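You operate a simulated robot arm through the tools that you are given. There is no shell and no other tool. Be economical: measure what you need, move in short steps, check, and stop when the job is done.

You run a simulated two-armed robot. Do the job below in one go: nothing can be reset, and whatever is moved stays where it is left.

## Task
Take the blue ignition coil and leave it in the small blue crate on the top of the end bench. Take the blue strainer on the top of the end bench and put it away on the top of the tank cart. Press the white key of the coil tester two times. Pull the right drawer of the tool bench open. Any order will do. Set down upright: blue ignition coil.

The check looks at the end state, three seconds after you hand in, the way a careful person would. Anything else that was tipped, shoved, dropped, spilled or broken makes it a failure.

## Robot
Two 7-joint arms with fingered hands on one trunk, on a base that drives. Base frame: it is fixed to the floor where the robot stands at the start and does not move with it; the origin is under the middle of the robot, x ahead of it, y to its left, z up. Units: mm, degrees, N and s.
The left shoulder is at the start at [20, 123, 1162], the right one opposite. With the tool pointing down near the work surface each hand reaches from about 140 to 500 mm from the robot's upright axis, wherever it stands, measured 20 degrees to its own side. Places, roughly: blue ignition coil (8x4x4 cm) [500, 200, 900]; blue strainer (5x5x4 cm) [600, -300, 900]; right drawer of the tool bench [2200, 5700, 800]; small blue crate (24x17x8 cm) [500, 400, 900]; top of the tank cart [2000, 4300, 800]; white key of the coil tester [800, -400, 900]. Payload 2.4 kg a hand.
The tool frame of a hand sits at the grasp point between the pads (the TCP): z along the fingers, y along the line on which they close. The tips reach 17 mm beyond it. Largest opening 88 mm; the body of the gripper starts 47 mm behind the TCP. The gripper is a hand of 3 fingers: y runs from the thumb to the fingers, the wrist lies at [0, 0, -165] in the tool frame, and closing takes about 1.5 s.
Orientation is that of the tool frame in the base frame, as [roll, pitch, yaw] about the fixed x, y, z axes, in that order (R = Rz(yaw) Ry(pitch) Rx(roll)). With the fingers straight down and closing along the base's y, the tool's x points along the base's -x, its y along +y and its z along -z.

## Interface
- The arms move only by the tool send_rows. It takes "left_motion", "right_motion" or both (then of equal length, played together; a hand with none holds still); each is a list of rows, each an object (a shift or turn left out is 0, a gripper value left out holds the last) with "translation": the shift along the base's x, y, z in mm, a list of three; "delta_rot": the turn, a rotation vector about the base's x, y, z in rad, a list of three. In form: [{"translation": [dx, dy, dz], "delta_rot": [wx, wy, wz]}, ...]. A call has 1 to 12 rows; each row shifts and turns the commanded pose from where the row before left it. "left_grip" and "right_grip" are, for a hand that has rows, the finger opening in mm, from 0 to 88, set as the call begins (left out, the last holds). Each row takes 0.2 s and may step no farther than 50 mm and 8.6 degrees from the row before; otherwise, or with a gripper value out of range, the whole call is refused. Where a pose cannot be reached the arm comes as near as it can. A force on the tool above 40 N (or 10 N above the force at the start of the call, whichever is more), or a blocked arm, ends the call early, and 0.2 s more pass. The fingers move at their own pace (about 45 mm/s each) and stop on an object; they squeeze with about 30 N. The grip force told is the motor's: it shows also when the fingers shut on nothing. Time passes only in rows, and 0.2 s behind the last, so rows that do not move let the fingers close. It gives the time, the measured TCP pose, the force on the tool (base axes), the opening and the grip force at its end, in the units of the frame above (readings bear some noise), with the torque about the TCP (base axes, N m) and any sound that the robot's microphone picked up.
- Cameras (640 x 400 px; columns grow to the right, rows downward): "scene" is now at [48.6, -3.3, 1606.2]; the picture's right is [-0.04, -1.00, 0.00], its down [-0.84, 0.03, -0.54] and it looks along [0.54, -0.02, -0.84] (base axes); focal length 290 px, centre (320, 200). "left" rides on the left gripper at [-52, 4, -66] in its tool frame; the picture's right is [-0.08, -1.00, 0.00], its down [0.78, -0.07, -0.62] and it looks along [0.62, -0.05, 0.78] (tool axes); focal length 243 px, centre (320, 200). "right" rides on the right gripper at [52, 4, -66] in its tool frame; the picture's right is [-0.08, 1.00, 0.00], its down [-0.78, -0.07, -0.62] and it looks along [-0.62, -0.05, 0.78] (tool axes); focal length 243 px, centre (320, 200). There is no depth. A picture from a camera that has moved, and an enlarged one, comes with that camera's place and axes in the base frame and with its lens.
- grab_frame(camera): a new picture of that camera. The clock stands still meanwhile.
- lift_body(by): slides the trunk up (or, below 0, down) by that many mm; the arms and the scene camera ride with it, the base frame stays. It gives what a move gives, with no picture.
- drive_base(legs): drives the robot by 1 to 6 legs, each [ahead, left, turn to the left] in mm, mm and degrees, along the robot's own axes; the way and the turn of a leg run together, so that a leg with both is an arc; at most 1500 mm and 180 degrees a leg. The arms and the cameras ride along, it lands a little off, and it stops where it bumps. It gives what a move gives.
- set_grasp(shape, hand): the hand has 3 fingers and takes this shape, open, in about a second: jaw (thumb against the fingers, like two jaws); tri (thumb and two fingers); tip (a fingertip pinch); poke (one finger out to press); point (the index stretched); flat (the hand flat); cup (the hand cupped); fist (a fist). The gripper value then closes the fingers along that shape, each until it touches; the sizes above hold for jaw. It gives what a move gives, with no picture.
- head_to(pan, tilt): turns the head with the scene camera to pan (to the left, within 120 degrees either way) and tilt (down, from -29 to 69), counted from straight ahead of the robot. It gives what a move gives.
- enlarge(camera, box): a new picture of the part [left, top, right, bottom] of that camera's present view, enlarged. The clock stands still meanwhile.
- finish_job(): hands the job in; it is judged then, once.

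Work in short steps. Places have to be worked out from the pictures, the camera data and where the tool is seen: move nearer, look again, correct. Check each grasp and each placing, and mend what went wrong. You have 165 turns and 130 pictures in all, those below and enlarged ones among them. Open the grippers and draw the arms clear of the work before you hand the job in, unless the task says otherwise; then end with one line.

The tools are called after ">>>" by a JSON object that holds its "fn" and its "kwargs". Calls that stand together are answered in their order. send_rows: Moves the arms, as the interface text tells. Its arguments: {"type":"object","properties":{"left_motion":{"type":"array","items":{"type":"object","properties":{"translation":{"type":"array","items":{"type":"number"}},"delta_rot":{"type":"array","items":{"type":"number"}}}}},"left_grip":{"type":"number"},"right_motion":{"type":"array","items":{"type":"object","properties":{"translation":{"type":"array","items":{"type":"number"}},"delta_rot":{"type":"array","items":{"type":"number"}}}}},"right_grip":{"type":"number"}},"required":[]} The other tools are called the same way: lift_body (by) slides the trunk up or down; set_grasp (shape, hand) gives the hand a shape; drive_base (legs) drives the base; head_to (pan, tilt) turns the head that bears the scene camera; grab_frame (camera) takes a picture; enlarge (camera, box) takes an enlarged picture of a part of a camera's view; finish_job () hands the job in.

At the start:

```text
time_s: 0.0
left_tcp_pos: [285.6, 156.0, 1145.5]
left_tool_rot: [180.0, 0.0, -179.9]
left_wrist_force: [0.4, -1.5, 0.2]
left_ft_torque: [0.01, -0.02, 0.05]
left_finger_gap: 87.9
left_grasp_force: 0.1
left_shape: jaw
right_tcp_pos: [310.4, -95.2, 1128.7]
right_tool_rot: [180.0, 0.0, -180.0]
right_wrist_force: [0.2, -0.9, -0.5]
right_ft_torque: [-0.03, 0.0, -0.01]
right_finger_gap: 88.0
right_grasp_force: 0.0
right_shape: jaw
trunk travel left (down, up): [-375.0, 455.0]
robot x, y, heading: [-2.1, -1.7, 0.1]
head pan, tilt: [-2.1, 57.5]
```

scene: 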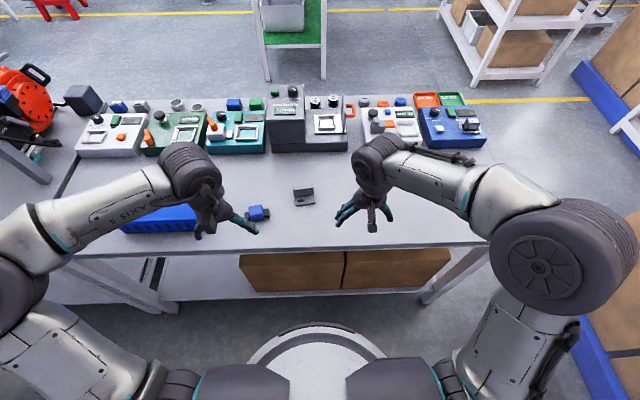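
right: 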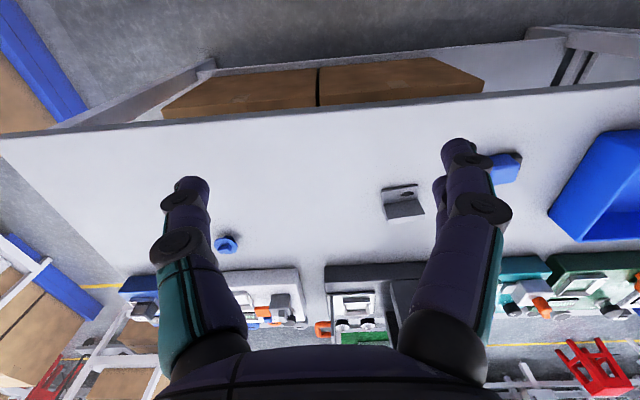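
left: 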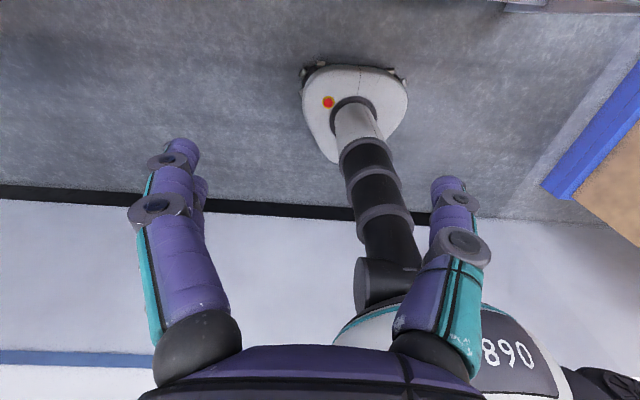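

The start pictures show the bench ahead with the coil, a bracket, the crate and a row of testers. I enlarge the bench for detail.

>>> {"fn": "enlarge", "kwargs": {"camera": "scene", "box": [60, 70, 300, 240]}}

>>> {"fn": "enlarge", "kwargs": {"camera": "scene", "box": [260, 70, 500, 240]}}

>>> {"fn": "enlarge", "kwargs": {"camera": "right", "box": [100, 130, 640, 400]}}

```text
2.35 times, centred on (180, 155) of scene
camera zoom: at [48.6, -3.3, 1606.2], right [-0.04, -1.0, 0.0], down [-0.84, 0.03, -0.54], along [0.54, -0.02, -0.84], focal length 682 px, centre (649, 306)
```

zoom: 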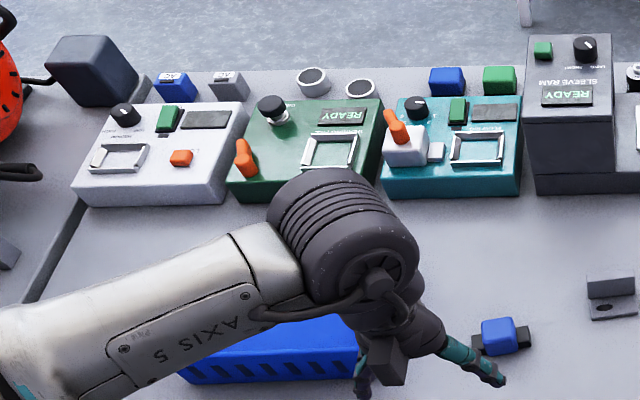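

```text
2.35 times, centred on (380, 155) of scene
camera zoom: at [48.6, -3.3, 1606.2], right [-0.04, -1.0, 0.0], down [-0.84, 0.03, -0.54], along [0.54, -0.02, -0.84], focal length 682 px, centre (179, 306)
```

zoom: 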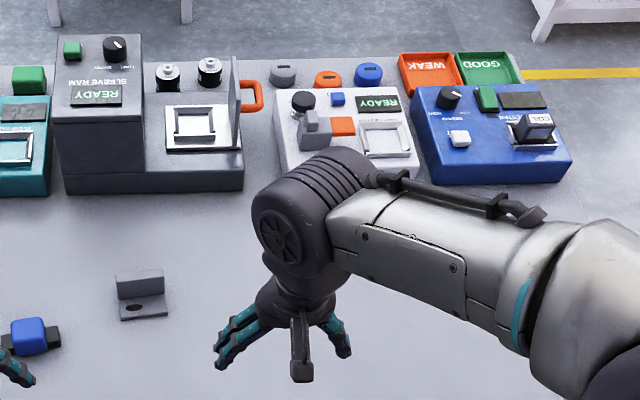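

```text
1.19 times, centred on (370, 265) of right
camera zoom: at [258.1, -91.5, 1193.8], right [0.08, 1.0, 0.0], down [0.78, -0.07, 0.62], along [0.62, -0.05, -0.78], focal length 288 px, centre (261, 123)
```

zoom: 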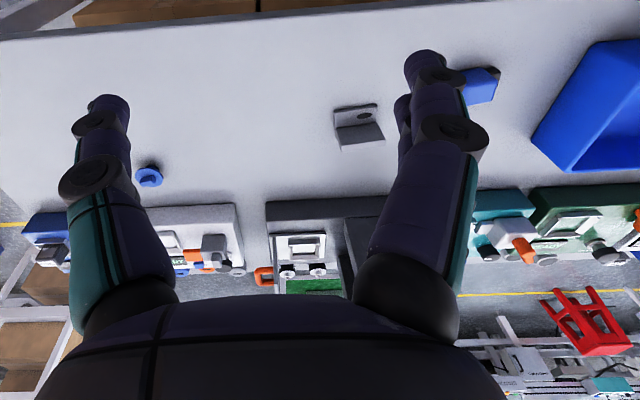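

The strainer lies at about (590,-297) and the coil at about (465,159). I look down to see how far the base can drive towards the bench, and then look around for the other side.

>>> {"fn": "head_to", "kwargs": {"pan": 0, "tilt": 69}}

>>> {"fn": "grab_frame", "kwargs": {"camera": "scene"}}

>>> {"fn": "head_to", "kwargs": {"pan": 0, "tilt": 25}}

>>> {"fn": "grab_frame", "kwargs": {"camera": "scene"}}

>>> {"fn": "head_to", "kwargs": {"pan": 75, "tilt": 20}}

>>> {"fn": "grab_frame", "kwargs": {"camera": "scene"}}

>>> {"fn": "head_to", "kwargs": {"pan": -75, "tilt": 30}}

>>> {"fn": "grab_frame", "kwargs": {"camera": "scene"}}

```text
time_s: 0.7
left_tcp_pos: [286.7, 155.6, 1144.7]
left_tool_rot: [180.0, 0.1, -180.0]
left_wrist_force: [-0.3, 0.0, -0.2]
left_ft_torque: [-0.01, 0.02, 0.02]
left_finger_gap: 88.0
left_grasp_force: 0.0
left_shape: jaw
right_tcp_pos: [311.1, -95.6, 1129.0]
right_tool_rot: [-179.9, 0.0, -179.9]
right_wrist_force: [0.0, 0.7, -0.6]
right_ft_torque: [0.01, -0.02, 0.04]
right_finger_gap: 88.0
right_grasp_force: 0.0
right_shape: jaw
trunk travel left (down, up): [-375.0, 455.0]
robot x, y, heading: [-0.4, 0.6, -0.1]
head pan, tilt: [0.0, 68.8]
```

```text
123 pictures are left
camera scene: at [35.2, -0.7, 1593.9], right [0.0, -1.0, 0.0], down [-0.93, 0.0, -0.36], along [0.36, 0.0, -0.93], focal length 290 px, centre (320, 200)
```

scene: 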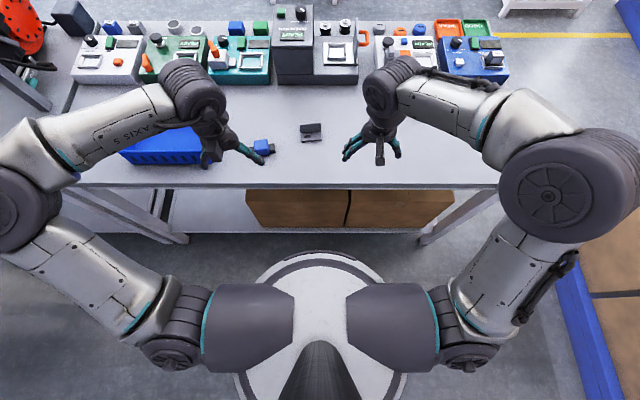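

```text
time_s: 1.8
left_tcp_pos: [286.4, 156.4, 1144.3]
left_tool_rot: [-179.9, 0.0, -179.9]
left_wrist_force: [-0.3, 0.3, -0.4]
left_ft_torque: [0.01, -0.02, 0.0]
left_finger_gap: 87.9
left_grasp_force: 0.1
left_shape: jaw
right_tcp_pos: [310.9, -95.8, 1128.8]
right_tool_rot: [180.0, 0.0, -180.0]
right_wrist_force: [-0.3, -0.6, -0.9]
right_ft_torque: [-0.01, -0.02, 0.04]
right_finger_gap: 88.0
right_grasp_force: 0.1
right_shape: jaw
trunk travel left (down, up): [-375.0, 455.0]
robot x, y, heading: [1.1, 3.2, -0.1]
head pan, tilt: [0.0, 25.0]
```

```text
122 pictures are left
camera scene: at [71.4, -0.7, 1653.2], right [0.0, -1.0, 0.0], down [-0.42, 0.0, -0.91], along [0.91, 0.0, -0.42], focal length 290 px, centre (320, 200)
```

scene: 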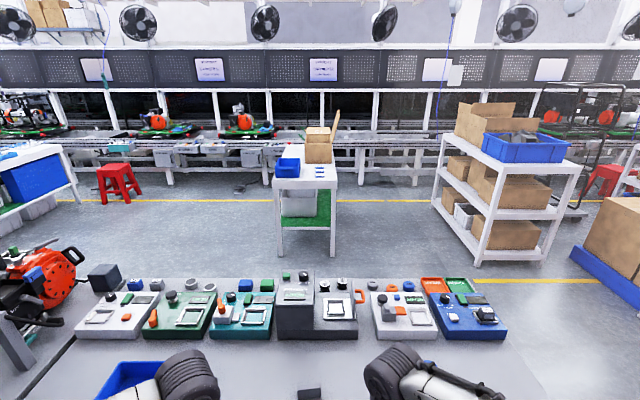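

```text
time_s: 3.3
left_tcp_pos: [286.6, 155.0, 1144.6]
left_tool_rot: [180.0, 0.0, 180.0]
left_wrist_force: [0.5, -0.3, 0.4]
left_ft_torque: [-0.01, 0.02, 0.01]
left_finger_gap: 87.9
left_grasp_force: 0.1
left_shape: jaw
right_tcp_pos: [311.7, -95.6, 1127.5]
right_tool_rot: [179.9, 0.0, -180.0]
right_wrist_force: [0.1, 0.6, 0.2]
right_ft_torque: [-0.03, -0.01, 0.0]
right_finger_gap: 87.9
right_grasp_force: 0.1
right_shape: jaw
trunk travel left (down, up): [-375.0, 455.0]
robot x, y, heading: [-0.1, -0.1, -0.1]
head pan, tilt: [75.0, 20.0]
```

```text
121 pictures are left
camera scene: at [3.4, 89.2, 1661.4], right [0.97, -0.26, 0.0], down [-0.09, -0.33, -0.94], along [0.24, 0.91, -0.34], focal length 290 px, centre (320, 200)
```

scene: 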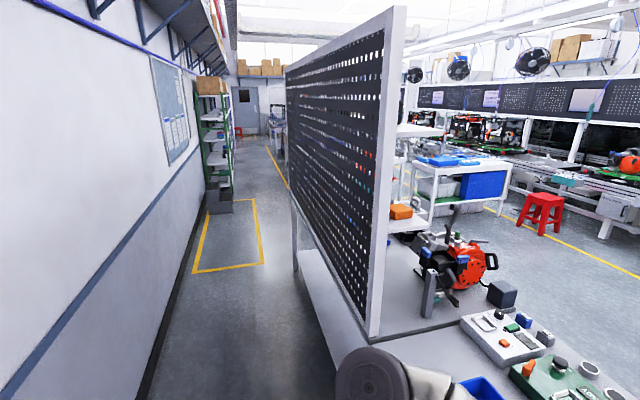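

```text
time_s: 5.7
left_tcp_pos: [286.6, 156.2, 1144.4]
left_tool_rot: [180.0, 0.1, 180.0]
left_wrist_force: [0.0, -0.5, -0.6]
left_ft_torque: [-0.03, 0.0, 0.01]
left_finger_gap: 88.0
left_grasp_force: 0.1
left_shape: jaw
right_tcp_pos: [310.9, -96.1, 1129.4]
right_tool_rot: [180.0, 0.1, -179.9]
right_wrist_force: [0.6, 0.0, 0.0]
right_ft_torque: [0.02, 0.02, -0.03]
right_finger_gap: 87.9
right_grasp_force: 0.1
right_shape: jaw
trunk travel left (down, up): [-375.0, 455.0]
robot x, y, heading: [1.1, 0.1, -0.0]
head pan, tilt: [-75.0, 30.0]
```

```text
120 pictures are left
camera scene: at [2.7, -88.1, 1645.3], right [-0.97, -0.26, 0.0], down [-0.13, 0.48, -0.87], along [0.22, -0.84, -0.5], focal length 290 px, centre (320, 200)
```

scene: 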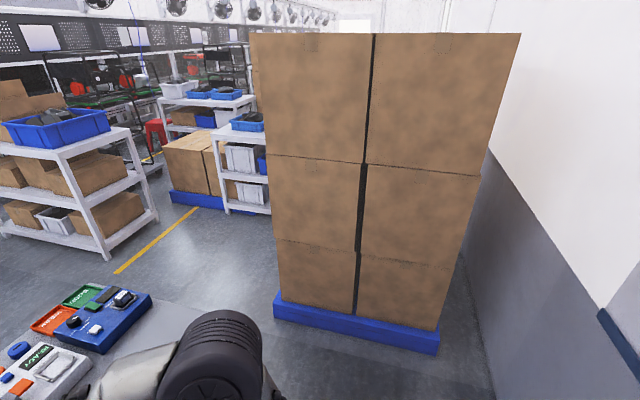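

I need the true footprint of the base, so I look closer at the two views that show it.

>>> {"fn": "enlarge", "kwargs": {"camera": "left", "box": [220, 20, 500, 300]}}

>>> {"fn": "head_to", "kwargs": {"pan": 0, "tilt": 69}}

>>> {"fn": "enlarge", "kwargs": {"camera": "scene", "box": [180, 180, 460, 400]}}

```text
1.43 times, centred on (360, 160) of left
camera zoom: at [338.9, 159.7, 1211.6], right [0.08, -1.0, 0.0], down [-0.78, -0.07, 0.62], along [-0.62, -0.05, -0.78], focal length 347 px, centre (263, 257)
```

zoom: 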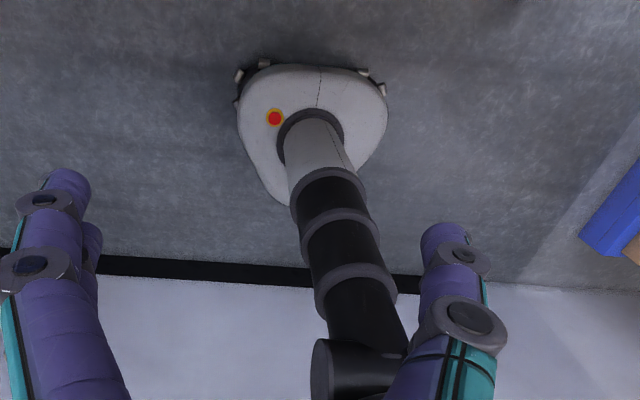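

```text
time_s: 7.1
left_tcp_pos: [286.5, 155.0, 1144.6]
left_tool_rot: [-179.9, 0.0, 179.9]
left_wrist_force: [-0.6, -0.1, -0.7]
left_ft_torque: [0.02, -0.01, 0.0]
left_finger_gap: 87.6
left_grasp_force: 0.0
left_shape: jaw
right_tcp_pos: [311.6, -95.9, 1127.1]
right_tool_rot: [-180.0, 0.0, 180.0]
right_wrist_force: [0.1, 0.3, 0.6]
right_ft_torque: [0.01, -0.01, 0.01]
right_finger_gap: 88.0
right_grasp_force: 0.1
right_shape: jaw
trunk travel left (down, up): [-375.0, 455.0]
robot x, y, heading: [3.5, 0.1, -0.1]
head pan, tilt: [0.0, 68.8]
```

```text
1.82 times, centred on (320, 290) of scene
camera zoom: at [35.2, -0.8, 1593.9], right [0.0, -1.0, 0.0], down [-0.93, 0.0, -0.36], along [0.36, 0.0, -0.93], focal length 527 px, centre (320, 36)
```

zoom: 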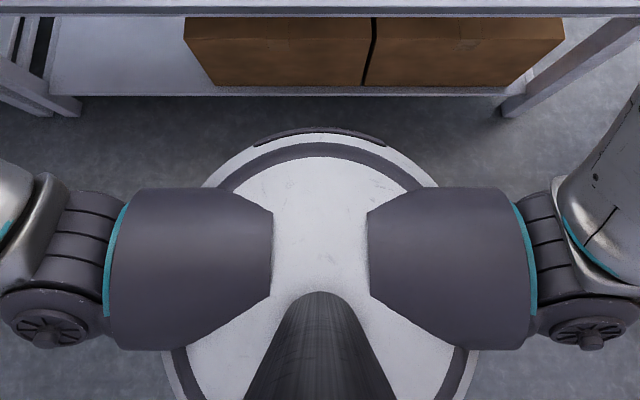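

The round disc in the scene view is the torso top. The real base is the rounded triangle, about 160 mm forward and ±220 mm wide. I can drive about 130 mm closer and 80 mm left to bring the coil and crate into left-hand reach.

>>> {"fn": "drive_base", "kwargs": {"legs": [[0, 80, 0], [130, 0, 0]]}}

>>> {"fn": "head_to", "kwargs": {"pan": 15, "tilt": 60}}

>>> {"fn": "grab_frame", "kwargs": {"camera": "scene"}}

>>> {"fn": "grab_frame", "kwargs": {"camera": "left"}}

```text
time_s: 9.1
left_tcp_pos: [417.4, 234.7, 1143.4]
left_tool_rot: [-179.9, -0.1, 179.8]
left_wrist_force: [0.7, -0.4, -0.2]
left_ft_torque: [-0.05, 0.02, -0.01]
left_finger_gap: 88.1
left_grasp_force: 0.1
left_shape: jaw
right_tcp_pos: [441.6, -17.4, 1129.0]
right_tool_rot: [-179.9, -0.1, 179.8]
right_wrist_force: [0.0, 0.3, 0.4]
right_ft_torque: [0.01, 0.01, -0.02]
right_finger_gap: 88.1
right_grasp_force: 0.0
right_shape: jaw
trunk travel left (down, up): [-375.0, 455.0]
robot x, y, heading: [128.5, 77.0, -0.4]
head pan, tilt: [0.0, 68.8]
```

```text
time_s: 9.8
left_tcp_pos: [417.2, 234.4, 1144.2]
left_tool_rot: [-180.0, 0.0, 179.8]
left_wrist_force: [0.0, 0.1, 0.5]
left_ft_torque: [-0.01, -0.02, -0.03]
left_finger_gap: 87.9
left_grasp_force: 0.0
left_shape: jaw
right_tcp_pos: [441.2, -16.6, 1128.7]
right_tool_rot: [180.0, 0.0, 179.8]
right_wrist_force: [0.4, 0.4, -0.1]
right_ft_torque: [-0.01, 0.0, 0.0]
right_finger_gap: 87.8
right_grasp_force: 0.1
right_shape: jaw
trunk travel left (down, up): [-375.0, 455.0]
robot x, y, heading: [130.5, 80.5, -0.3]
head pan, tilt: [15.0, 60.0]
```

```text
117 pictures are left
camera scene: at [173.9, 96.3, 1603.2], right [0.26, -0.97, 0.0], down [-0.84, -0.22, -0.5], along [0.48, 0.13, -0.87], focal length 290 px, centre (320, 200)
```

scene: 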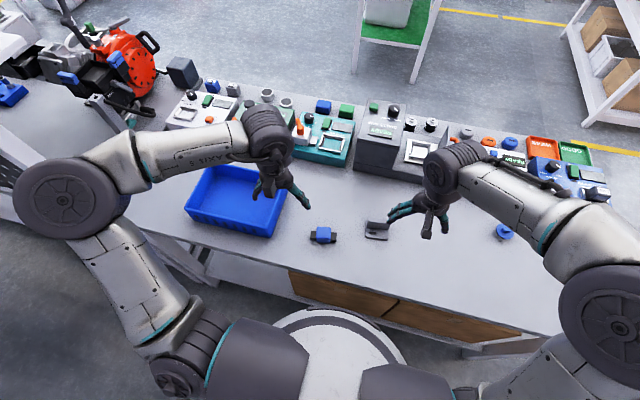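

```text
116 pictures are left
camera left: at [469.5, 238.7, 1211.6], right [0.08, -1.0, 0.0], down [-0.78, -0.06, 0.62], along [-0.62, -0.05, -0.78], focal length 243 px, centre (320, 200)
```

left: 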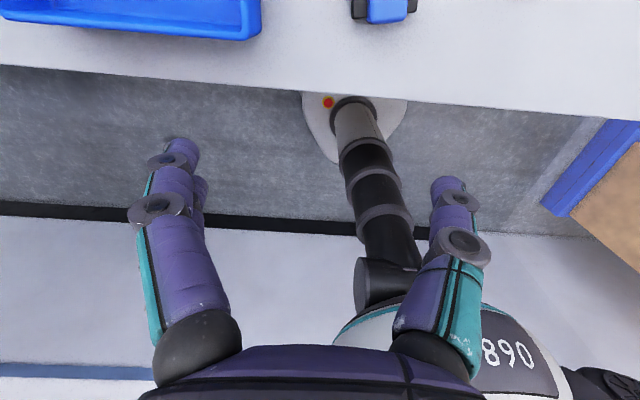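

Now the crate and coil are in clear view. I enlarge that area to fix their positions.

>>> {"fn": "enlarge", "kwargs": {"camera": "scene", "box": [170, 150, 400, 260]}}

>>> {"fn": "enlarge", "kwargs": {"camera": "scene", "box": [290, 210, 390, 260]}}

>>> {"fn": "enlarge", "kwargs": {"camera": "left", "box": [240, 0, 520, 120]}}

```text
2.78 times, centred on (285, 205) of scene
camera zoom: at [173.9, 96.3, 1603.2], right [0.26, -0.97, 0.0], down [-0.84, -0.22, -0.5], along [0.48, 0.13, -0.87], focal length 806 px, centre (417, 186)
```

zoom: 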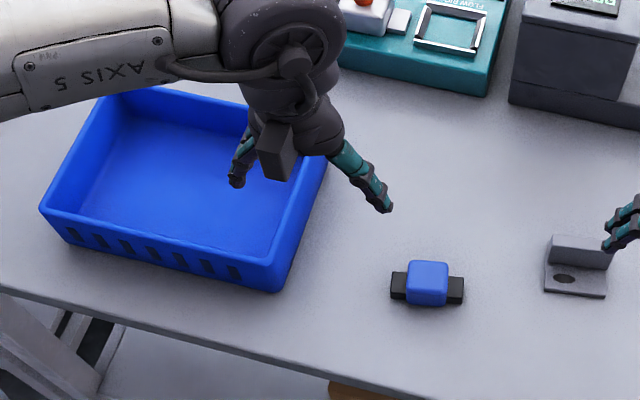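

```text
6.40 times, centred on (340, 235) of scene
camera zoom: at [173.9, 96.3, 1603.2], right [0.26, -0.97, 0.0], down [-0.84, -0.22, -0.5], along [0.48, 0.13, -0.87], focal length 1854 px, centre (192, -24)
```

zoom: 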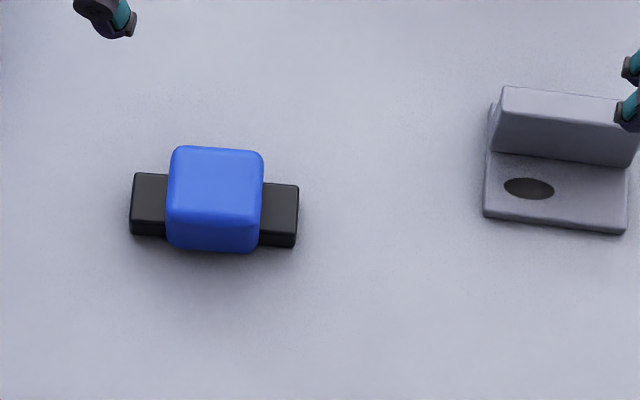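

```text
2.29 times, centred on (380, 60) of left
camera zoom: at [469.5, 238.7, 1211.6], right [0.08, -1.0, 0.0], down [-0.78, -0.06, 0.62], along [-0.62, -0.05, -0.78], focal length 555 px, centre (183, 520)
```

zoom: 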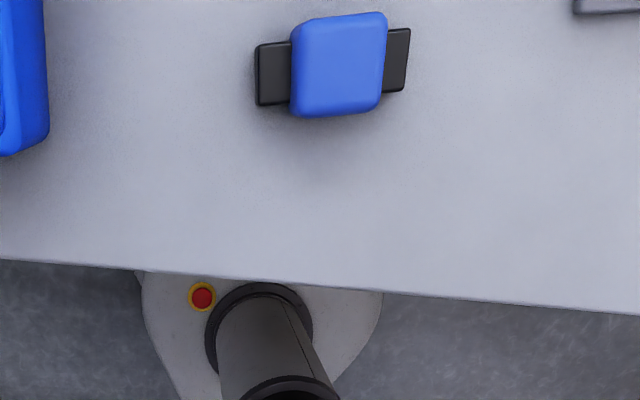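

The coil is at about (481,165) with its long axis about 10° off y, and the crate's centre is near (500,405). I move the left hand above the coil and turn it −80° so it closes across the short axis.

>>> {"fn": "send_rows", "kwargs": {"left_motion": [{"translation": [6, -7, -10], "delta_rot": [0, 0, -0.14]}, {"translation": [6, -7, -10], "delta_rot": [0, 0, -0.14]}, {"translation": [6, -7, -10], "delta_rot": [0, 0, -0.14]}, {"translation": [6, -7, -10], "delta_rot": [0, 0, -0.14]}, {"translation": [6, -7, -10], "delta_rot": [0, 0, -0.14]}, {"translation": [6, -7, -10], "delta_rot": [0, 0, -0.14]}, {"translation": [6, -7, -10], "delta_rot": [0, 0, -0.14]}, {"translation": [6, -7, -10], "delta_rot": [0, 0, -0.14]}, {"translation": [6, -7, -10], "delta_rot": [0, 0, -0.14]}, {"translation": [6, -7, -10], "delta_rot": [0, 0, -0.14]}]}}

>>> {"fn": "grab_frame", "kwargs": {"camera": "left"}}

>>> {"fn": "enlarge", "kwargs": {"camera": "scene", "box": [240, 150, 400, 250]}}

```text
time_s: 12.0
left_tcp_pos: [477.0, 165.7, 1042.3]
left_tool_rot: [-180.0, 0.0, 99.5]
left_wrist_force: [0.3, 0.3, 0.2]
left_ft_torque: [0.01, -0.01, 0.01]
left_finger_gap: 88.1
left_grasp_force: 0.0
left_shape: jaw
right_tcp_pos: [441.7, -17.8, 1127.9]
right_tool_rot: [179.9, 0.1, 179.8]
right_wrist_force: [0.0, -0.1, 0.7]
right_ft_torque: [0.0, 0.03, 0.01]
right_finger_gap: 88.1
right_grasp_force: 0.0
right_shape: jaw
trunk travel left (down, up): [-375.0, 455.0]
robot x, y, heading: [125.0, 81.9, -0.3]
head pan, tilt: [15.0, 60.0]
```

```text
112 pictures are left
camera left: at [489.8, 114.0, 1109.9], right [-0.97, -0.25, 0.0], down [-0.19, 0.76, 0.62], along [-0.15, 0.6, -0.78], focal length 243 px, centre (320, 200)
```

left: 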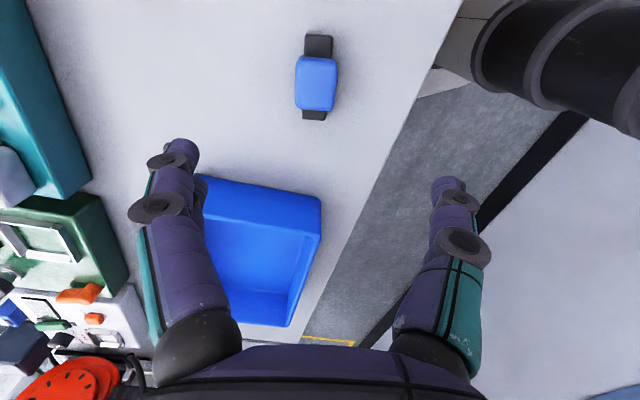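

```text
4.00 times, centred on (320, 200) of scene
camera zoom: at [174.0, 96.2, 1603.2], right [0.26, -0.97, 0.0], down [-0.84, -0.22, -0.5], along [0.48, 0.13, -0.87], focal length 1159 px, centre (320, 200)
```

zoom: 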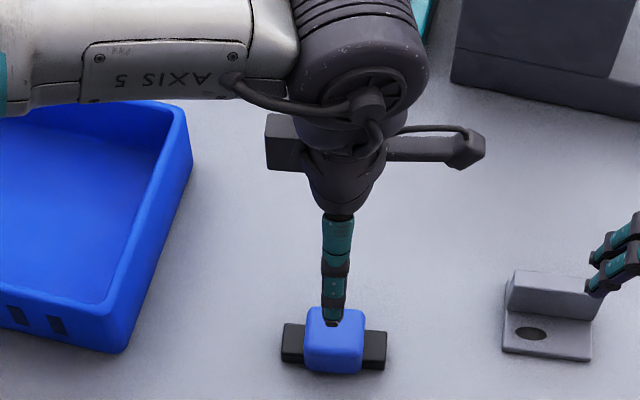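

The hand sits right over the coil with its yaw aligned. I shift 4 mm and go down to about z 920, then look.

>>> {"fn": "send_rows", "kwargs": {"left_motion": [{"translation": [4, 0, -40]}, {"translation": [0, 0, -40]}, {"translation": [0, 0, -40]}]}}

>>> {"fn": "grab_frame", "kwargs": {"camera": "left"}}

>>> {"fn": "enlarge", "kwargs": {"camera": "scene", "box": [260, 170, 400, 260]}}

```text
time_s: 12.8
left_tcp_pos: [481.2, 166.6, 923.6]
left_tool_rot: [-179.9, 0.0, 99.7]
left_wrist_force: [-0.4, -0.4, 0.0]
left_ft_torque: [-0.01, 0.0, 0.0]
left_finger_gap: 87.9
left_grasp_force: 0.0
left_shape: jaw
right_tcp_pos: [441.9, -17.0, 1128.1]
right_tool_rot: [180.0, 0.0, 179.8]
right_wrist_force: [0.3, -0.6, 0.8]
right_ft_torque: [0.01, 0.01, 0.0]
right_finger_gap: 87.8
right_grasp_force: 0.1
right_shape: jaw
trunk travel left (down, up): [-375.0, 455.0]
robot x, y, heading: [131.5, 77.2, -0.0]
head pan, tilt: [15.0, 60.0]
```

```text
110 pictures are left
camera left: at [494.7, 114.8, 990.5], right [-0.97, -0.25, 0.0], down [-0.2, 0.76, 0.62], along [-0.16, 0.6, -0.78], focal length 243 px, centre (320, 200)
```

left: 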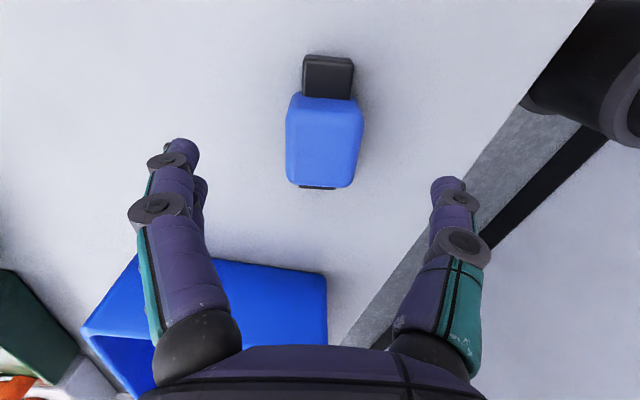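

```text
4.44 times, centred on (330, 215) of scene
camera zoom: at [174.2, 96.3, 1603.2], right [0.26, -0.97, 0.0], down [-0.84, -0.22, -0.5], along [0.48, 0.13, -0.87], focal length 1287 px, centre (276, 133)
```

zoom: 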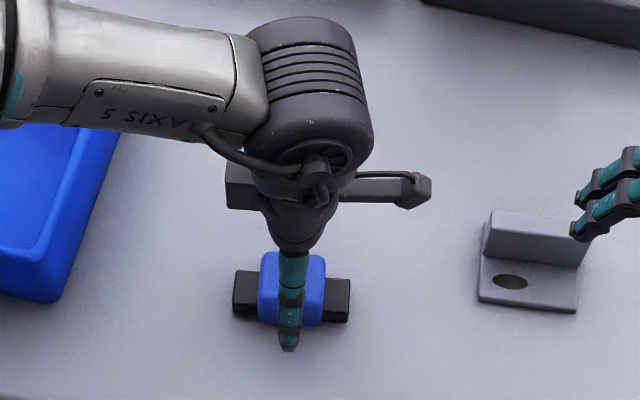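

Triangulating the two views puts the coil's top near z 889 and the bench at about 850. I descend to TCP 878, where the tips stay about 11 mm above the bench.

>>> {"fn": "send_rows", "kwargs": {"left_motion": [{"translation": [-1, -1, -25]}, {"translation": [0, 0, -20]}, {"translation": [0, 0, 0]}]}}

>>> {"fn": "enlarge", "kwargs": {"camera": "scene", "box": [260, 170, 400, 260]}}

>>> {"fn": "grab_frame", "kwargs": {"camera": "left"}}

```text
time_s: 13.6
left_tcp_pos: [478.6, 166.2, 878.7]
left_tool_rot: [180.0, 0.0, 99.7]
left_wrist_force: [0.1, 0.1, -0.3]
left_ft_torque: [-0.01, -0.03, 0.0]
left_finger_gap: 87.6
left_grasp_force: 0.1
left_shape: jaw
right_tcp_pos: [441.4, -17.4, 1128.3]
right_tool_rot: [179.9, 0.0, 179.8]
right_wrist_force: [-0.3, 0.7, 0.8]
right_ft_torque: [0.01, 0.0, -0.03]
right_finger_gap: 87.8
right_grasp_force: 0.1
right_shape: jaw
trunk travel left (down, up): [-375.0, 455.0]
robot x, y, heading: [126.6, 82.1, 0.2]
head pan, tilt: [15.0, 60.0]
```

```text
4.44 times, centred on (330, 215) of scene
camera zoom: at [173.8, 96.3, 1603.2], right [0.26, -0.97, 0.0], down [-0.84, -0.22, -0.5], along [0.48, 0.13, -0.87], focal length 1287 px, centre (276, 133)
```

zoom: 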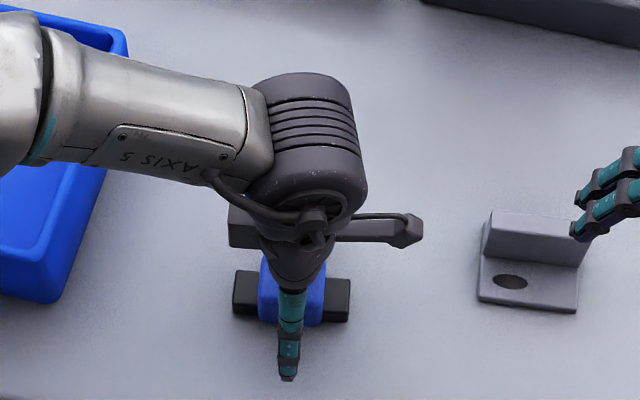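

```text
107 pictures are left
camera left: at [492.5, 114.3, 946.1], right [-0.97, -0.25, 0.0], down [-0.2, 0.76, 0.62], along [-0.16, 0.6, -0.78], focal length 243 px, centre (320, 200)
```

left: 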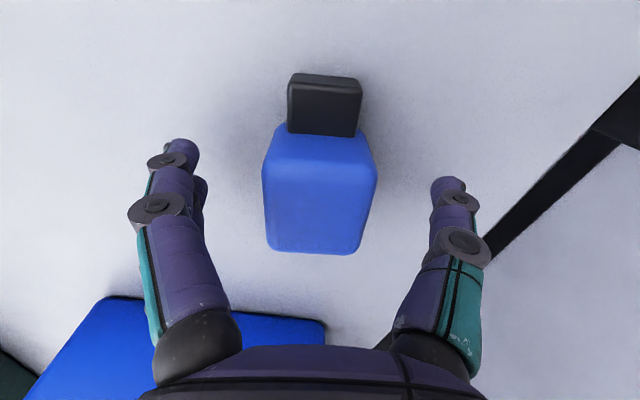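

The block is centred between the fingers at TCP depth. I close on it.

>>> {"fn": "send_rows", "kwargs": {"left_motion": [{"translation": [0, 0, 0]}, {"translation": [0, 0, 0]}, {"translation": [0, 0, 0]}, {"translation": [0, 0, 0]}, {"translation": [0, 0, 0]}, {"translation": [0, 0, 0]}, {"translation": [0, 0, 0]}, {"translation": [0, 0, 0]}], "left_grip": 25}}

>>> {"fn": "grab_frame", "kwargs": {"camera": "left"}}

```text
time_s: 15.4
left_tcp_pos: [478.9, 164.5, 878.3]
left_tool_rot: [180.0, 0.0, 99.7]
left_wrist_force: [-0.2, 0.6, -0.4]
left_ft_torque: [0.0, -0.01, -0.02]
left_finger_gap: 29.7
left_grasp_force: 30.2
left_shape: jaw
right_tcp_pos: [442.2, -16.5, 1128.4]
right_tool_rot: [-180.0, 0.0, 179.8]
right_wrist_force: [-0.7, -0.3, 0.2]
right_ft_torque: [0.03, -0.01, -0.03]
right_finger_gap: 88.1
right_grasp_force: 0.1
right_shape: jaw
trunk travel left (down, up): [-375.0, 455.0]
robot x, y, heading: [132.5, 78.6, -0.5]
head pan, tilt: [15.0, 60.0]
```

```text
106 pictures are left
camera left: at [492.6, 114.3, 946.3], right [-0.97, -0.25, 0.0], down [-0.2, 0.76, 0.62], along [-0.16, 0.6, -0.78], focal length 243 px, centre (320, 200)
```

left: 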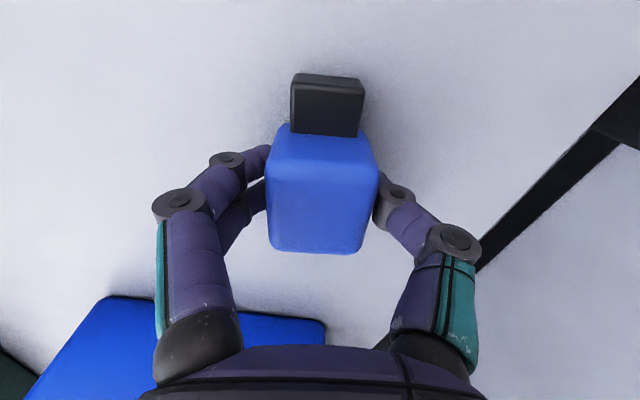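

The grip reads 30 N with an opening of 29.7, so the coil is held. I lift 120 mm and check.

>>> {"fn": "send_rows", "kwargs": {"left_motion": [{"translation": [0, 0, 15]}, {"translation": [0, 0, 25]}, {"translation": [0, 0, 40]}, {"translation": [0, 0, 40]}]}}

>>> {"fn": "grab_frame", "kwargs": {"camera": "left"}}

>>> {"fn": "grab_frame", "kwargs": {"camera": "scene"}}

```text
time_s: 16.4
left_tcp_pos: [477.8, 165.2, 1001.9]
left_tool_rot: [180.0, 0.0, 99.7]
left_wrist_force: [0.5, 0.4, -2.6]
left_ft_torque: [0.01, 0.0, 0.0]
left_finger_gap: 29.4
left_grasp_force: 29.9
left_shape: jaw
right_tcp_pos: [440.4, -17.9, 1127.7]
right_tool_rot: [180.0, 0.1, 179.8]
right_wrist_force: [0.1, -0.3, 0.0]
right_ft_torque: [-0.02, -0.01, 0.01]
right_finger_gap: 87.8
right_grasp_force: 0.1
right_shape: jaw
trunk travel left (down, up): [-375.0, 455.0]
robot x, y, heading: [132.4, 81.4, -0.4]
head pan, tilt: [15.0, 60.0]
```

```text
105 pictures are left
camera left: at [492.3, 113.6, 1067.7], right [-0.97, -0.25, 0.0], down [-0.2, 0.76, 0.62], along [-0.16, 0.6, -0.78], focal length 243 px, centre (320, 200)
```

left: 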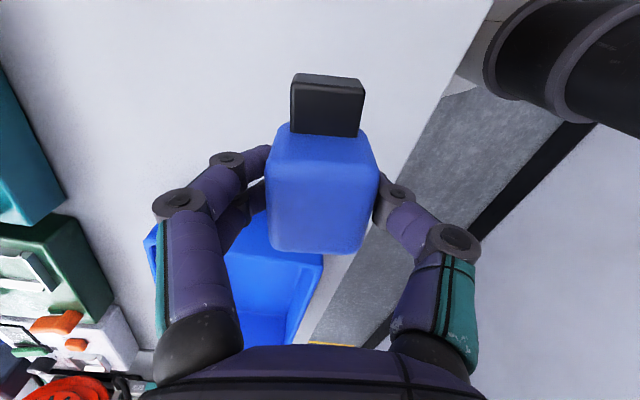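

```text
104 pictures are left
camera scene: at [173.7, 96.3, 1603.2], right [0.26, -0.97, 0.0], down [-0.84, -0.22, -0.5], along [0.48, 0.13, -0.87], focal length 290 px, centre (320, 200)
```

scene: 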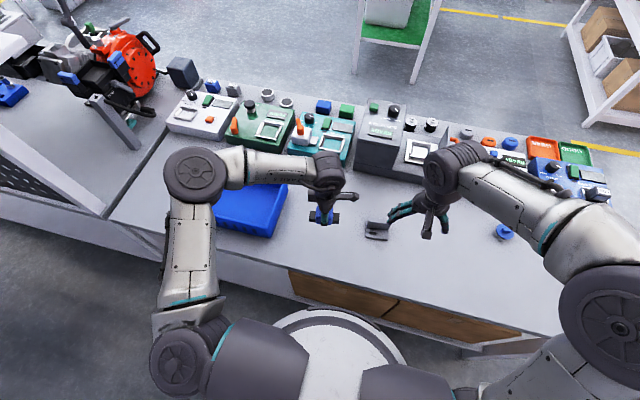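

The coil is held. I carry it over the crate, aiming at (500,392).

>>> {"fn": "send_rows", "kwargs": {"left_motion": [{"translation": [4, 38, 2]}, {"translation": [4, 38, 2]}, {"translation": [4, 38, 2]}, {"translation": [4, 38, 2]}, {"translation": [3, 38, 0]}, {"translation": [3, 37, 0]}]}}

>>> {"fn": "grab_frame", "kwargs": {"camera": "left"}}

>>> {"fn": "enlarge", "kwargs": {"camera": "scene", "box": [150, 120, 370, 260]}}

```text
time_s: 17.8
left_tcp_pos: [501.7, 390.7, 1006.9]
left_tool_rot: [180.0, 0.0, 99.6]
left_wrist_force: [0.5, 0.1, -1.8]
left_ft_torque: [0.02, 0.03, -0.02]
left_finger_gap: 29.1
left_grasp_force: 30.0
left_shape: jaw
right_tcp_pos: [440.9, -16.7, 1128.2]
right_tool_rot: [-180.0, 0.0, 179.8]
right_wrist_force: [-0.1, 0.8, -0.3]
right_ft_torque: [-0.04, 0.02, -0.04]
right_finger_gap: 87.5
right_grasp_force: 0.1
right_shape: jaw
trunk travel left (down, up): [-375.0, 455.0]
robot x, y, heading: [128.2, 81.9, -0.3]
head pan, tilt: [15.0, 60.0]
```

```text
103 pictures are left
camera left: at [516.5, 339.6, 1073.7], right [-0.97, -0.25, 0.0], down [-0.2, 0.76, 0.62], along [-0.16, 0.6, -0.78], focal length 243 px, centre (320, 200)
```

left: 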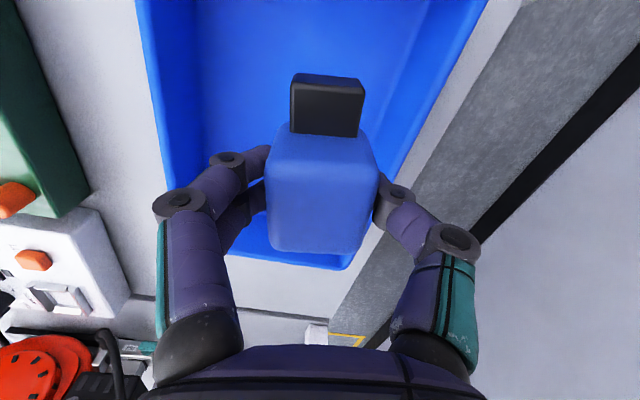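

```text
2.86 times, centred on (260, 190) of scene
camera zoom: at [173.9, 97.0, 1603.2], right [0.26, -0.97, 0.0], down [-0.84, -0.22, -0.5], along [0.48, 0.13, -0.87], focal length 828 px, centre (491, 229)
```

zoom: 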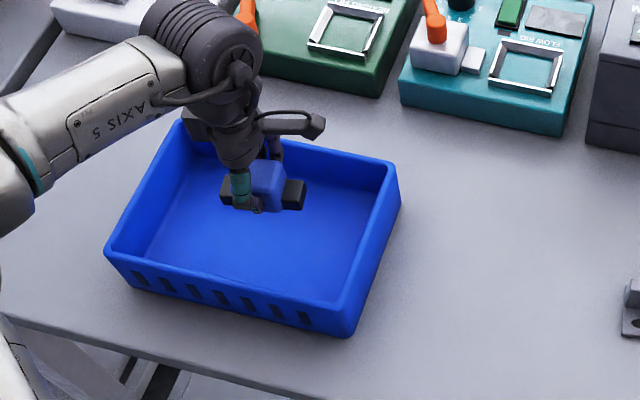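

The coil is over the middle of the crate, whose corners I computed as x 425–583 and y 290–535. I lower it to near the crate floor.

>>> {"fn": "send_rows", "kwargs": {"left_motion": [{"translation": [0, 6, -40]}, {"translation": [0, 4, -40]}, {"translation": [0, 0, -25]}, {"translation": [0, 0, -8]}]}}

>>> {"fn": "enlarge", "kwargs": {"camera": "scene", "box": [150, 120, 370, 260]}}

>>> {"fn": "grab_frame", "kwargs": {"camera": "left"}}

```text
time_s: 18.8
left_tcp_pos: [502.0, 400.8, 894.7]
left_tool_rot: [180.0, 0.0, 99.8]
left_wrist_force: [0.3, 0.1, -1.9]
left_ft_torque: [0.0, -0.02, 0.03]
left_finger_gap: 29.1
left_grasp_force: 30.2
left_shape: jaw
right_tcp_pos: [441.8, -16.3, 1127.7]
right_tool_rot: [179.9, -0.1, 179.8]
right_wrist_force: [0.7, 0.2, 0.5]
right_ft_torque: [0.0, 0.0, -0.01]
right_finger_gap: 87.6
right_grasp_force: 0.1
right_shape: jaw
trunk travel left (down, up): [-375.0, 455.0]
robot x, y, heading: [131.1, 79.9, -0.1]
head pan, tilt: [15.0, 60.0]
```

```text
2.86 times, centred on (260, 190) of scene
camera zoom: at [174.0, 96.6, 1603.2], right [0.26, -0.97, 0.0], down [-0.84, -0.22, -0.5], along [0.48, 0.13, -0.87], focal length 828 px, centre (491, 229)
```

zoom: 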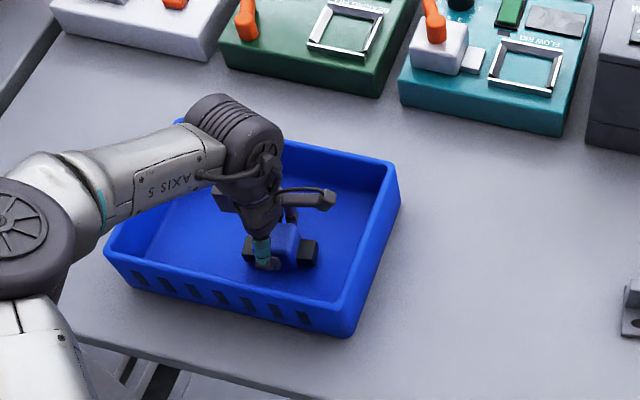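

```text
100 pictures are left
camera left: at [516.5, 349.7, 961.2], right [-0.97, -0.25, 0.0], down [-0.2, 0.76, 0.62], along [-0.16, 0.6, -0.78], focal length 243 px, centre (320, 200)
```

left: 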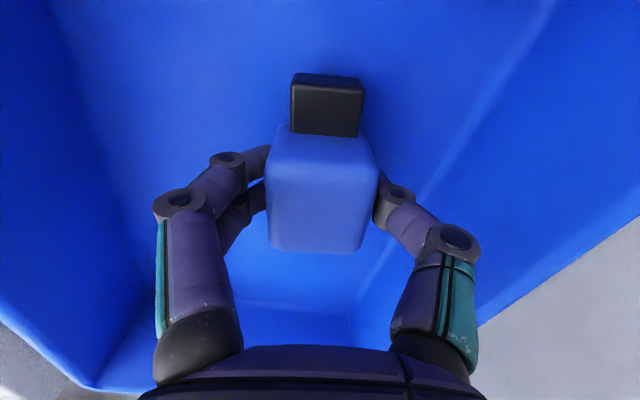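

Nearly down with no contact yet. I nudge 8 mm away from the front wall and descend in small steps, watching the force.

>>> {"fn": "send_rows", "kwargs": {"left_motion": [{"translation": [8, 0, -3]}, {"translation": [0, 0, -3]}]}}

>>> {"fn": "send_rows", "kwargs": {"left_motion": [{"translation": [0, 0, -2]}, {"translation": [0, 0, 0]}]}}

>>> {"fn": "send_rows", "kwargs": {"left_motion": [{"translation": [0, 0, -2]}, {"translation": [0, 0, 0]}]}}

```text
time_s: 19.4
left_tcp_pos: [510.8, 401.0, 890.0]
left_tool_rot: [-179.9, 0.1, 99.6]
left_wrist_force: [-0.2, 0.1, 1.3]
left_ft_torque: [-0.02, 0.0, 0.0]
left_finger_gap: 29.0
left_grasp_force: 29.9
left_shape: jaw
right_tcp_pos: [441.4, -17.1, 1128.9]
right_tool_rot: [180.0, 0.0, 179.8]
right_wrist_force: [0.0, 0.6, -0.6]
right_ft_torque: [0.0, -0.02, 0.02]
right_finger_gap: 87.9
right_grasp_force: 0.1
right_shape: jaw
trunk travel left (down, up): [-375.0, 455.0]
robot x, y, heading: [128.3, 82.6, -0.3]
head pan, tilt: [15.0, 60.0]
```

```text
time_s: 20.0
left_tcp_pos: [510.2, 399.0, 887.4]
left_tool_rot: [179.8, 0.0, 99.7]
left_wrist_force: [0.3, 2.3, 14.5]
left_ft_torque: [0.03, -0.05, 0.0]
left_finger_gap: 29.4
left_grasp_force: 29.8
left_shape: jaw
right_tcp_pos: [440.2, -18.2, 1129.2]
right_tool_rot: [-179.9, 0.0, 179.8]
right_wrist_force: [-0.5, -0.9, -0.8]
right_ft_torque: [0.0, -0.05, 0.0]
right_finger_gap: 88.0
right_grasp_force: 0.1
right_shape: jaw
trunk travel left (down, up): [-375.0, 455.0]
robot x, y, heading: [127.5, 79.0, -0.2]
head pan, tilt: [15.0, 60.0]
```

```text
time_s: 20.6
left_tcp_pos: [509.6, 399.9, 886.4]
left_tool_rot: [179.8, 0.0, 99.7]
left_wrist_force: [2.9, 1.8, 28.1]
left_ft_torque: [0.08, -0.11, -0.02]
left_finger_gap: 30.4
left_grasp_force: 30.2
left_shape: jaw
right_tcp_pos: [439.4, -17.3, 1129.6]
right_tool_rot: [179.9, 0.1, 179.8]
right_wrist_force: [-0.1, 0.1, -0.7]
right_ft_torque: [-0.01, 0.02, -0.01]
right_finger_gap: 87.8
right_grasp_force: 0.0
right_shape: jaw
trunk travel left (down, up): [-375.0, 455.0]
robot x, y, heading: [126.6, 75.9, -0.5]
head pan, tilt: [15.0, 60.0]
```

The coil is on the crate floor (28 N). I back off 3 mm, open partway and rise.

>>> {"fn": "send_rows", "kwargs": {"left_motion": [{"translation": [0, 0, 3]}]}}

>>> {"fn": "send_rows", "kwargs": {"left_motion": [{"translation": [0, 0, 0]}, {"translation": [0, 0, 0]}, {"translation": [0, 0, 0]}, {"translation": [0, 0, 0]}, {"translation": [0, 0, 20]}, {"translation": [0, 0, 40]}, {"translation": [0, 0, 45]}, {"translation": [0, 0, 45]}], "left_grip": 62}}

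>>> {"fn": "enlarge", "kwargs": {"camera": "left", "box": [120, 0, 520, 300]}}

```text
time_s: 21.0
left_tcp_pos: [509.9, 400.4, 887.5]
left_tool_rot: [180.0, 0.0, 99.6]
left_wrist_force: [4.3, 0.5, 14.5]
left_ft_torque: [0.05, -0.13, 0.01]
left_finger_gap: 30.3
left_grasp_force: 29.7
left_shape: jaw
right_tcp_pos: [439.9, -17.4, 1127.7]
right_tool_rot: [-180.0, 0.1, 179.8]
right_wrist_force: [0.0, 0.0, -0.2]
right_ft_torque: [0.01, -0.02, -0.01]
right_finger_gap: 87.8
right_grasp_force: 0.0
right_shape: jaw
trunk travel left (down, up): [-375.0, 455.0]
robot x, y, heading: [128.4, 79.2, -0.1]
head pan, tilt: [15.0, 60.0]
```

```text
time_s: 22.8
left_tcp_pos: [509.0, 403.0, 1038.9]
left_tool_rot: [-179.9, -0.1, 99.6]
left_wrist_force: [0.1, -0.3, 0.4]
left_ft_torque: [0.01, 0.02, 0.0]
left_finger_gap: 61.9
left_grasp_force: 0.0
left_shape: jaw
right_tcp_pos: [440.7, -17.7, 1127.2]
right_tool_rot: [179.9, -0.1, 179.8]
right_wrist_force: [-0.1, 0.6, 0.6]
right_ft_torque: [0.02, -0.01, -0.04]
right_finger_gap: 88.2
right_grasp_force: 0.1
right_shape: jaw
trunk travel left (down, up): [-375.0, 455.0]
robot x, y, heading: [133.6, 76.4, -0.3]
head pan, tilt: [15.0, 60.0]
```

```text
1.33 times, centred on (320, 150) of left
camera zoom: at [523.7, 352.6, 1105.8], right [-0.97, -0.25, 0.0], down [-0.2, 0.76, 0.62], along [-0.16, 0.6, -0.78], focal length 324 px, centre (320, 267)
```

zoom: 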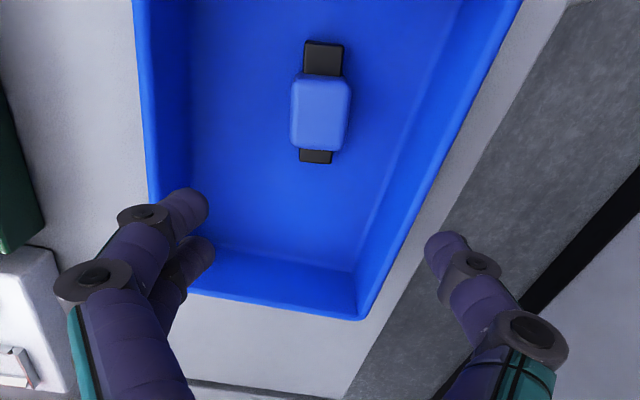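

The coil stands upright in the crate. I retract the left hand to its home pose and raise it clear of the work.

>>> {"fn": "send_rows", "kwargs": {"left_motion": [{"translation": [0, 0, 40]}, {"translation": [-10, -18, 40], "delta_rot": [0, 0, 0.14]}, {"translation": [-10, -18, 20], "delta_rot": [0, 0, 0.14]}, {"translation": [-10, -18, 10], "delta_rot": [0, 0, 0.14]}, {"translation": [-10, -18, 0], "delta_rot": [0, 0, 0.14]}, {"translation": [-10, -18, 0], "delta_rot": [0, 0, 0.14]}, {"translation": [-10, -18, 0], "delta_rot": [0, 0, 0.14]}, {"translation": [-10, -18, 0], "delta_rot": [0, 0, 0.14]}, {"translation": [-10, -18, 0], "delta_rot": [0, 0, 0.14]}, {"translation": [-10, -18, 0], "delta_rot": [0, 0, 0.14]}, {"translation": [-10, -18, 0], "delta_rot": [0, 0, 0.14]}]}}

>>> {"fn": "drive_base", "kwargs": {"legs": [[0, -240, 0], [30, 0, 0]]}}

>>> {"fn": "head_to", "kwargs": {"pan": -20, "tilt": 50}}

>>> {"fn": "grab_frame", "kwargs": {"camera": "scene"}}

>>> {"fn": "grab_frame", "kwargs": {"camera": "right"}}

```text
time_s: 25.2
left_tcp_pos: [408.7, 221.7, 1149.3]
left_tool_rot: [-180.0, 0.1, 180.0]
left_wrist_force: [-0.6, -0.6, -1.3]
left_ft_torque: [0.01, 0.01, 0.01]
left_finger_gap: 61.8
left_grasp_force: 0.0
left_shape: jaw
right_tcp_pos: [440.3, -18.6, 1129.4]
right_tool_rot: [-180.0, 0.0, 179.8]
right_wrist_force: [-0.1, -0.1, 0.5]
right_ft_torque: [0.0, -0.02, 0.04]
right_finger_gap: 87.8
right_grasp_force: 0.0
right_shape: jaw
trunk travel left (down, up): [-375.0, 455.0]
robot x, y, heading: [125.6, 80.3, -0.3]
head pan, tilt: [15.0, 60.0]
```

```text
time_s: 27.4
left_tcp_pos: [440.3, -15.9, 1148.9]
left_tool_rot: [-179.9, -0.2, 179.9]
left_wrist_force: [0.2, 0.3, 0.4]
left_ft_torque: [0.0, 0.01, 0.02]
left_finger_gap: 61.9
left_grasp_force: 0.1
left_shape: jaw
right_tcp_pos: [471.4, -254.5, 1127.9]
right_tool_rot: [-179.9, -0.1, 179.7]
right_wrist_force: [0.8, -0.7, 0.3]
right_ft_torque: [0.01, 0.0, 0.01]
right_finger_gap: 88.0
right_grasp_force: 0.1
right_shape: jaw
trunk travel left (down, up): [-375.0, 455.0]
robot x, y, heading: [161.0, -158.6, -0.2]
head pan, tilt: [15.0, 60.0]
```

```text
time_s: 28.4
left_tcp_pos: [437.8, -15.3, 1149.1]
left_tool_rot: [180.0, -0.1, 179.9]
left_wrist_force: [-0.1, 0.2, -0.2]
left_ft_torque: [0.0, 0.0, -0.01]
left_finger_gap: 61.7
left_grasp_force: 0.2
left_shape: jaw
right_tcp_pos: [470.4, -254.5, 1128.7]
right_tool_rot: [-180.0, 0.0, 179.8]
right_wrist_force: [0.3, -1.0, -0.3]
right_ft_torque: [-0.01, 0.0, 0.01]
right_finger_gap: 87.8
right_grasp_force: 0.0
right_shape: jaw
trunk travel left (down, up): [-375.0, 455.0]
robot x, y, heading: [161.9, -153.2, 0.1]
head pan, tilt: [-20.0, 50.0]
```

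```text
98 pictures are left
camera scene: at [210.7, -184.3, 1615.8], right [-0.34, -0.94, 0.0], down [-0.72, 0.26, -0.64], along [0.6, -0.22, -0.77], focal length 290 px, centre (320, 200)
```

scene: 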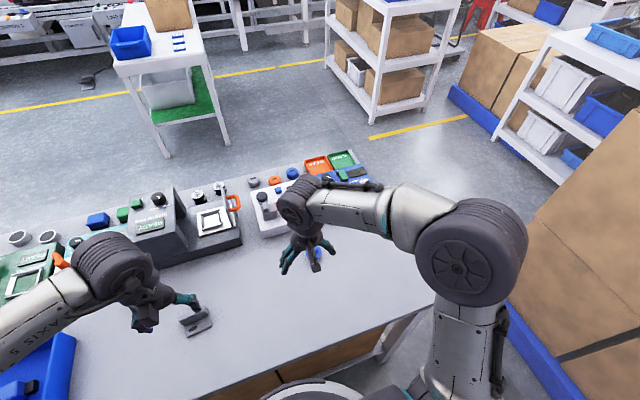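

```text
97 pictures are left
camera right: at [417.1, -249.4, 1193.8], right [0.09, 1.0, 0.0], down [0.78, -0.07, 0.62], along [0.62, -0.05, -0.78], focal length 243 px, centre (320, 200)
```

right: 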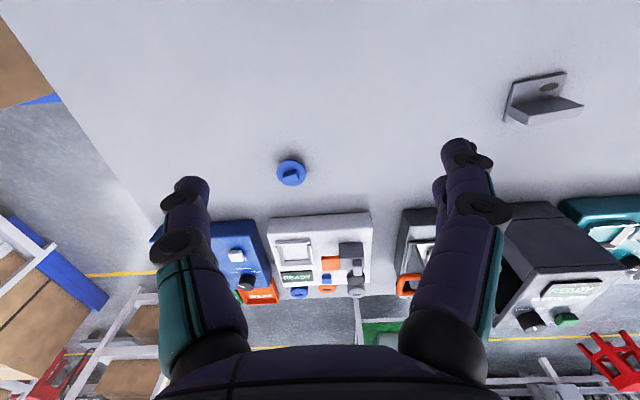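

The strainer is near (620,-315,860) and has a bar handle on top. I take a closer look before approaching.

>>> {"fn": "enlarge", "kwargs": {"camera": "right", "box": [240, 130, 340, 200]}}

>>> {"fn": "send_rows", "kwargs": {"right_motion": [{"translation": [35, -15, -20]}, {"translation": [35, -15, -30]}, {"translation": [35, -15, -30]}, {"translation": [35, -12, -30]}]}}

>>> {"fn": "grab_frame", "kwargs": {"camera": "right"}}

```text
5.71 times, centred on (290, 165) of right
camera zoom: at [417.1, -249.4, 1193.8], right [0.09, 1.0, 0.0], down [0.78, -0.07, 0.62], along [0.62, -0.05, -0.78], focal length 1386 px, centre (491, 400)
```

zoom: 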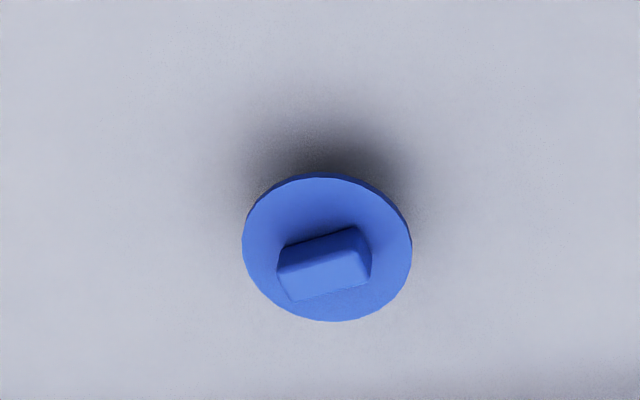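

```text
time_s: 29.4
left_tcp_pos: [439.1, -14.8, 1148.8]
left_tool_rot: [179.9, 0.0, 180.0]
left_wrist_force: [0.3, -0.8, -0.4]
left_ft_torque: [0.03, 0.02, -0.04]
left_finger_gap: 61.7
left_grasp_force: 0.1
left_shape: jaw
right_tcp_pos: [608.9, -311.7, 1015.7]
right_tool_rot: [-179.9, -0.1, 179.9]
right_wrist_force: [0.1, -0.4, -0.6]
right_ft_torque: [0.02, -0.01, 0.02]
right_finger_gap: 87.7
right_grasp_force: 0.1
right_shape: jaw
trunk travel left (down, up): [-375.0, 455.0]
robot x, y, heading: [159.7, -159.7, -0.0]
head pan, tilt: [-20.0, 50.0]
```

```text
95 pictures are left
camera right: at [556.4, -307.0, 1081.6], right [0.09, 1.0, 0.0], down [0.78, -0.07, 0.62], along [0.62, -0.05, -0.78], focal length 243 px, centre (320, 200)
```

right: 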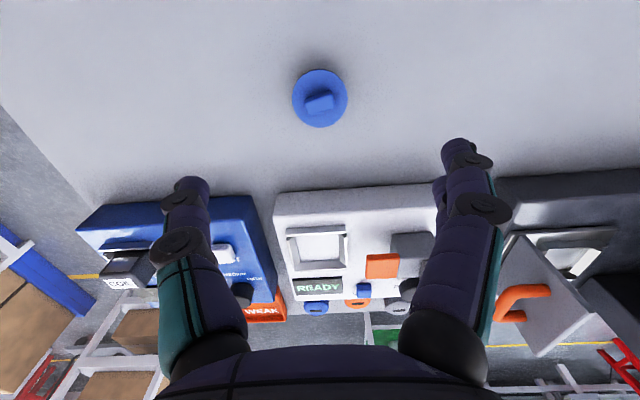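

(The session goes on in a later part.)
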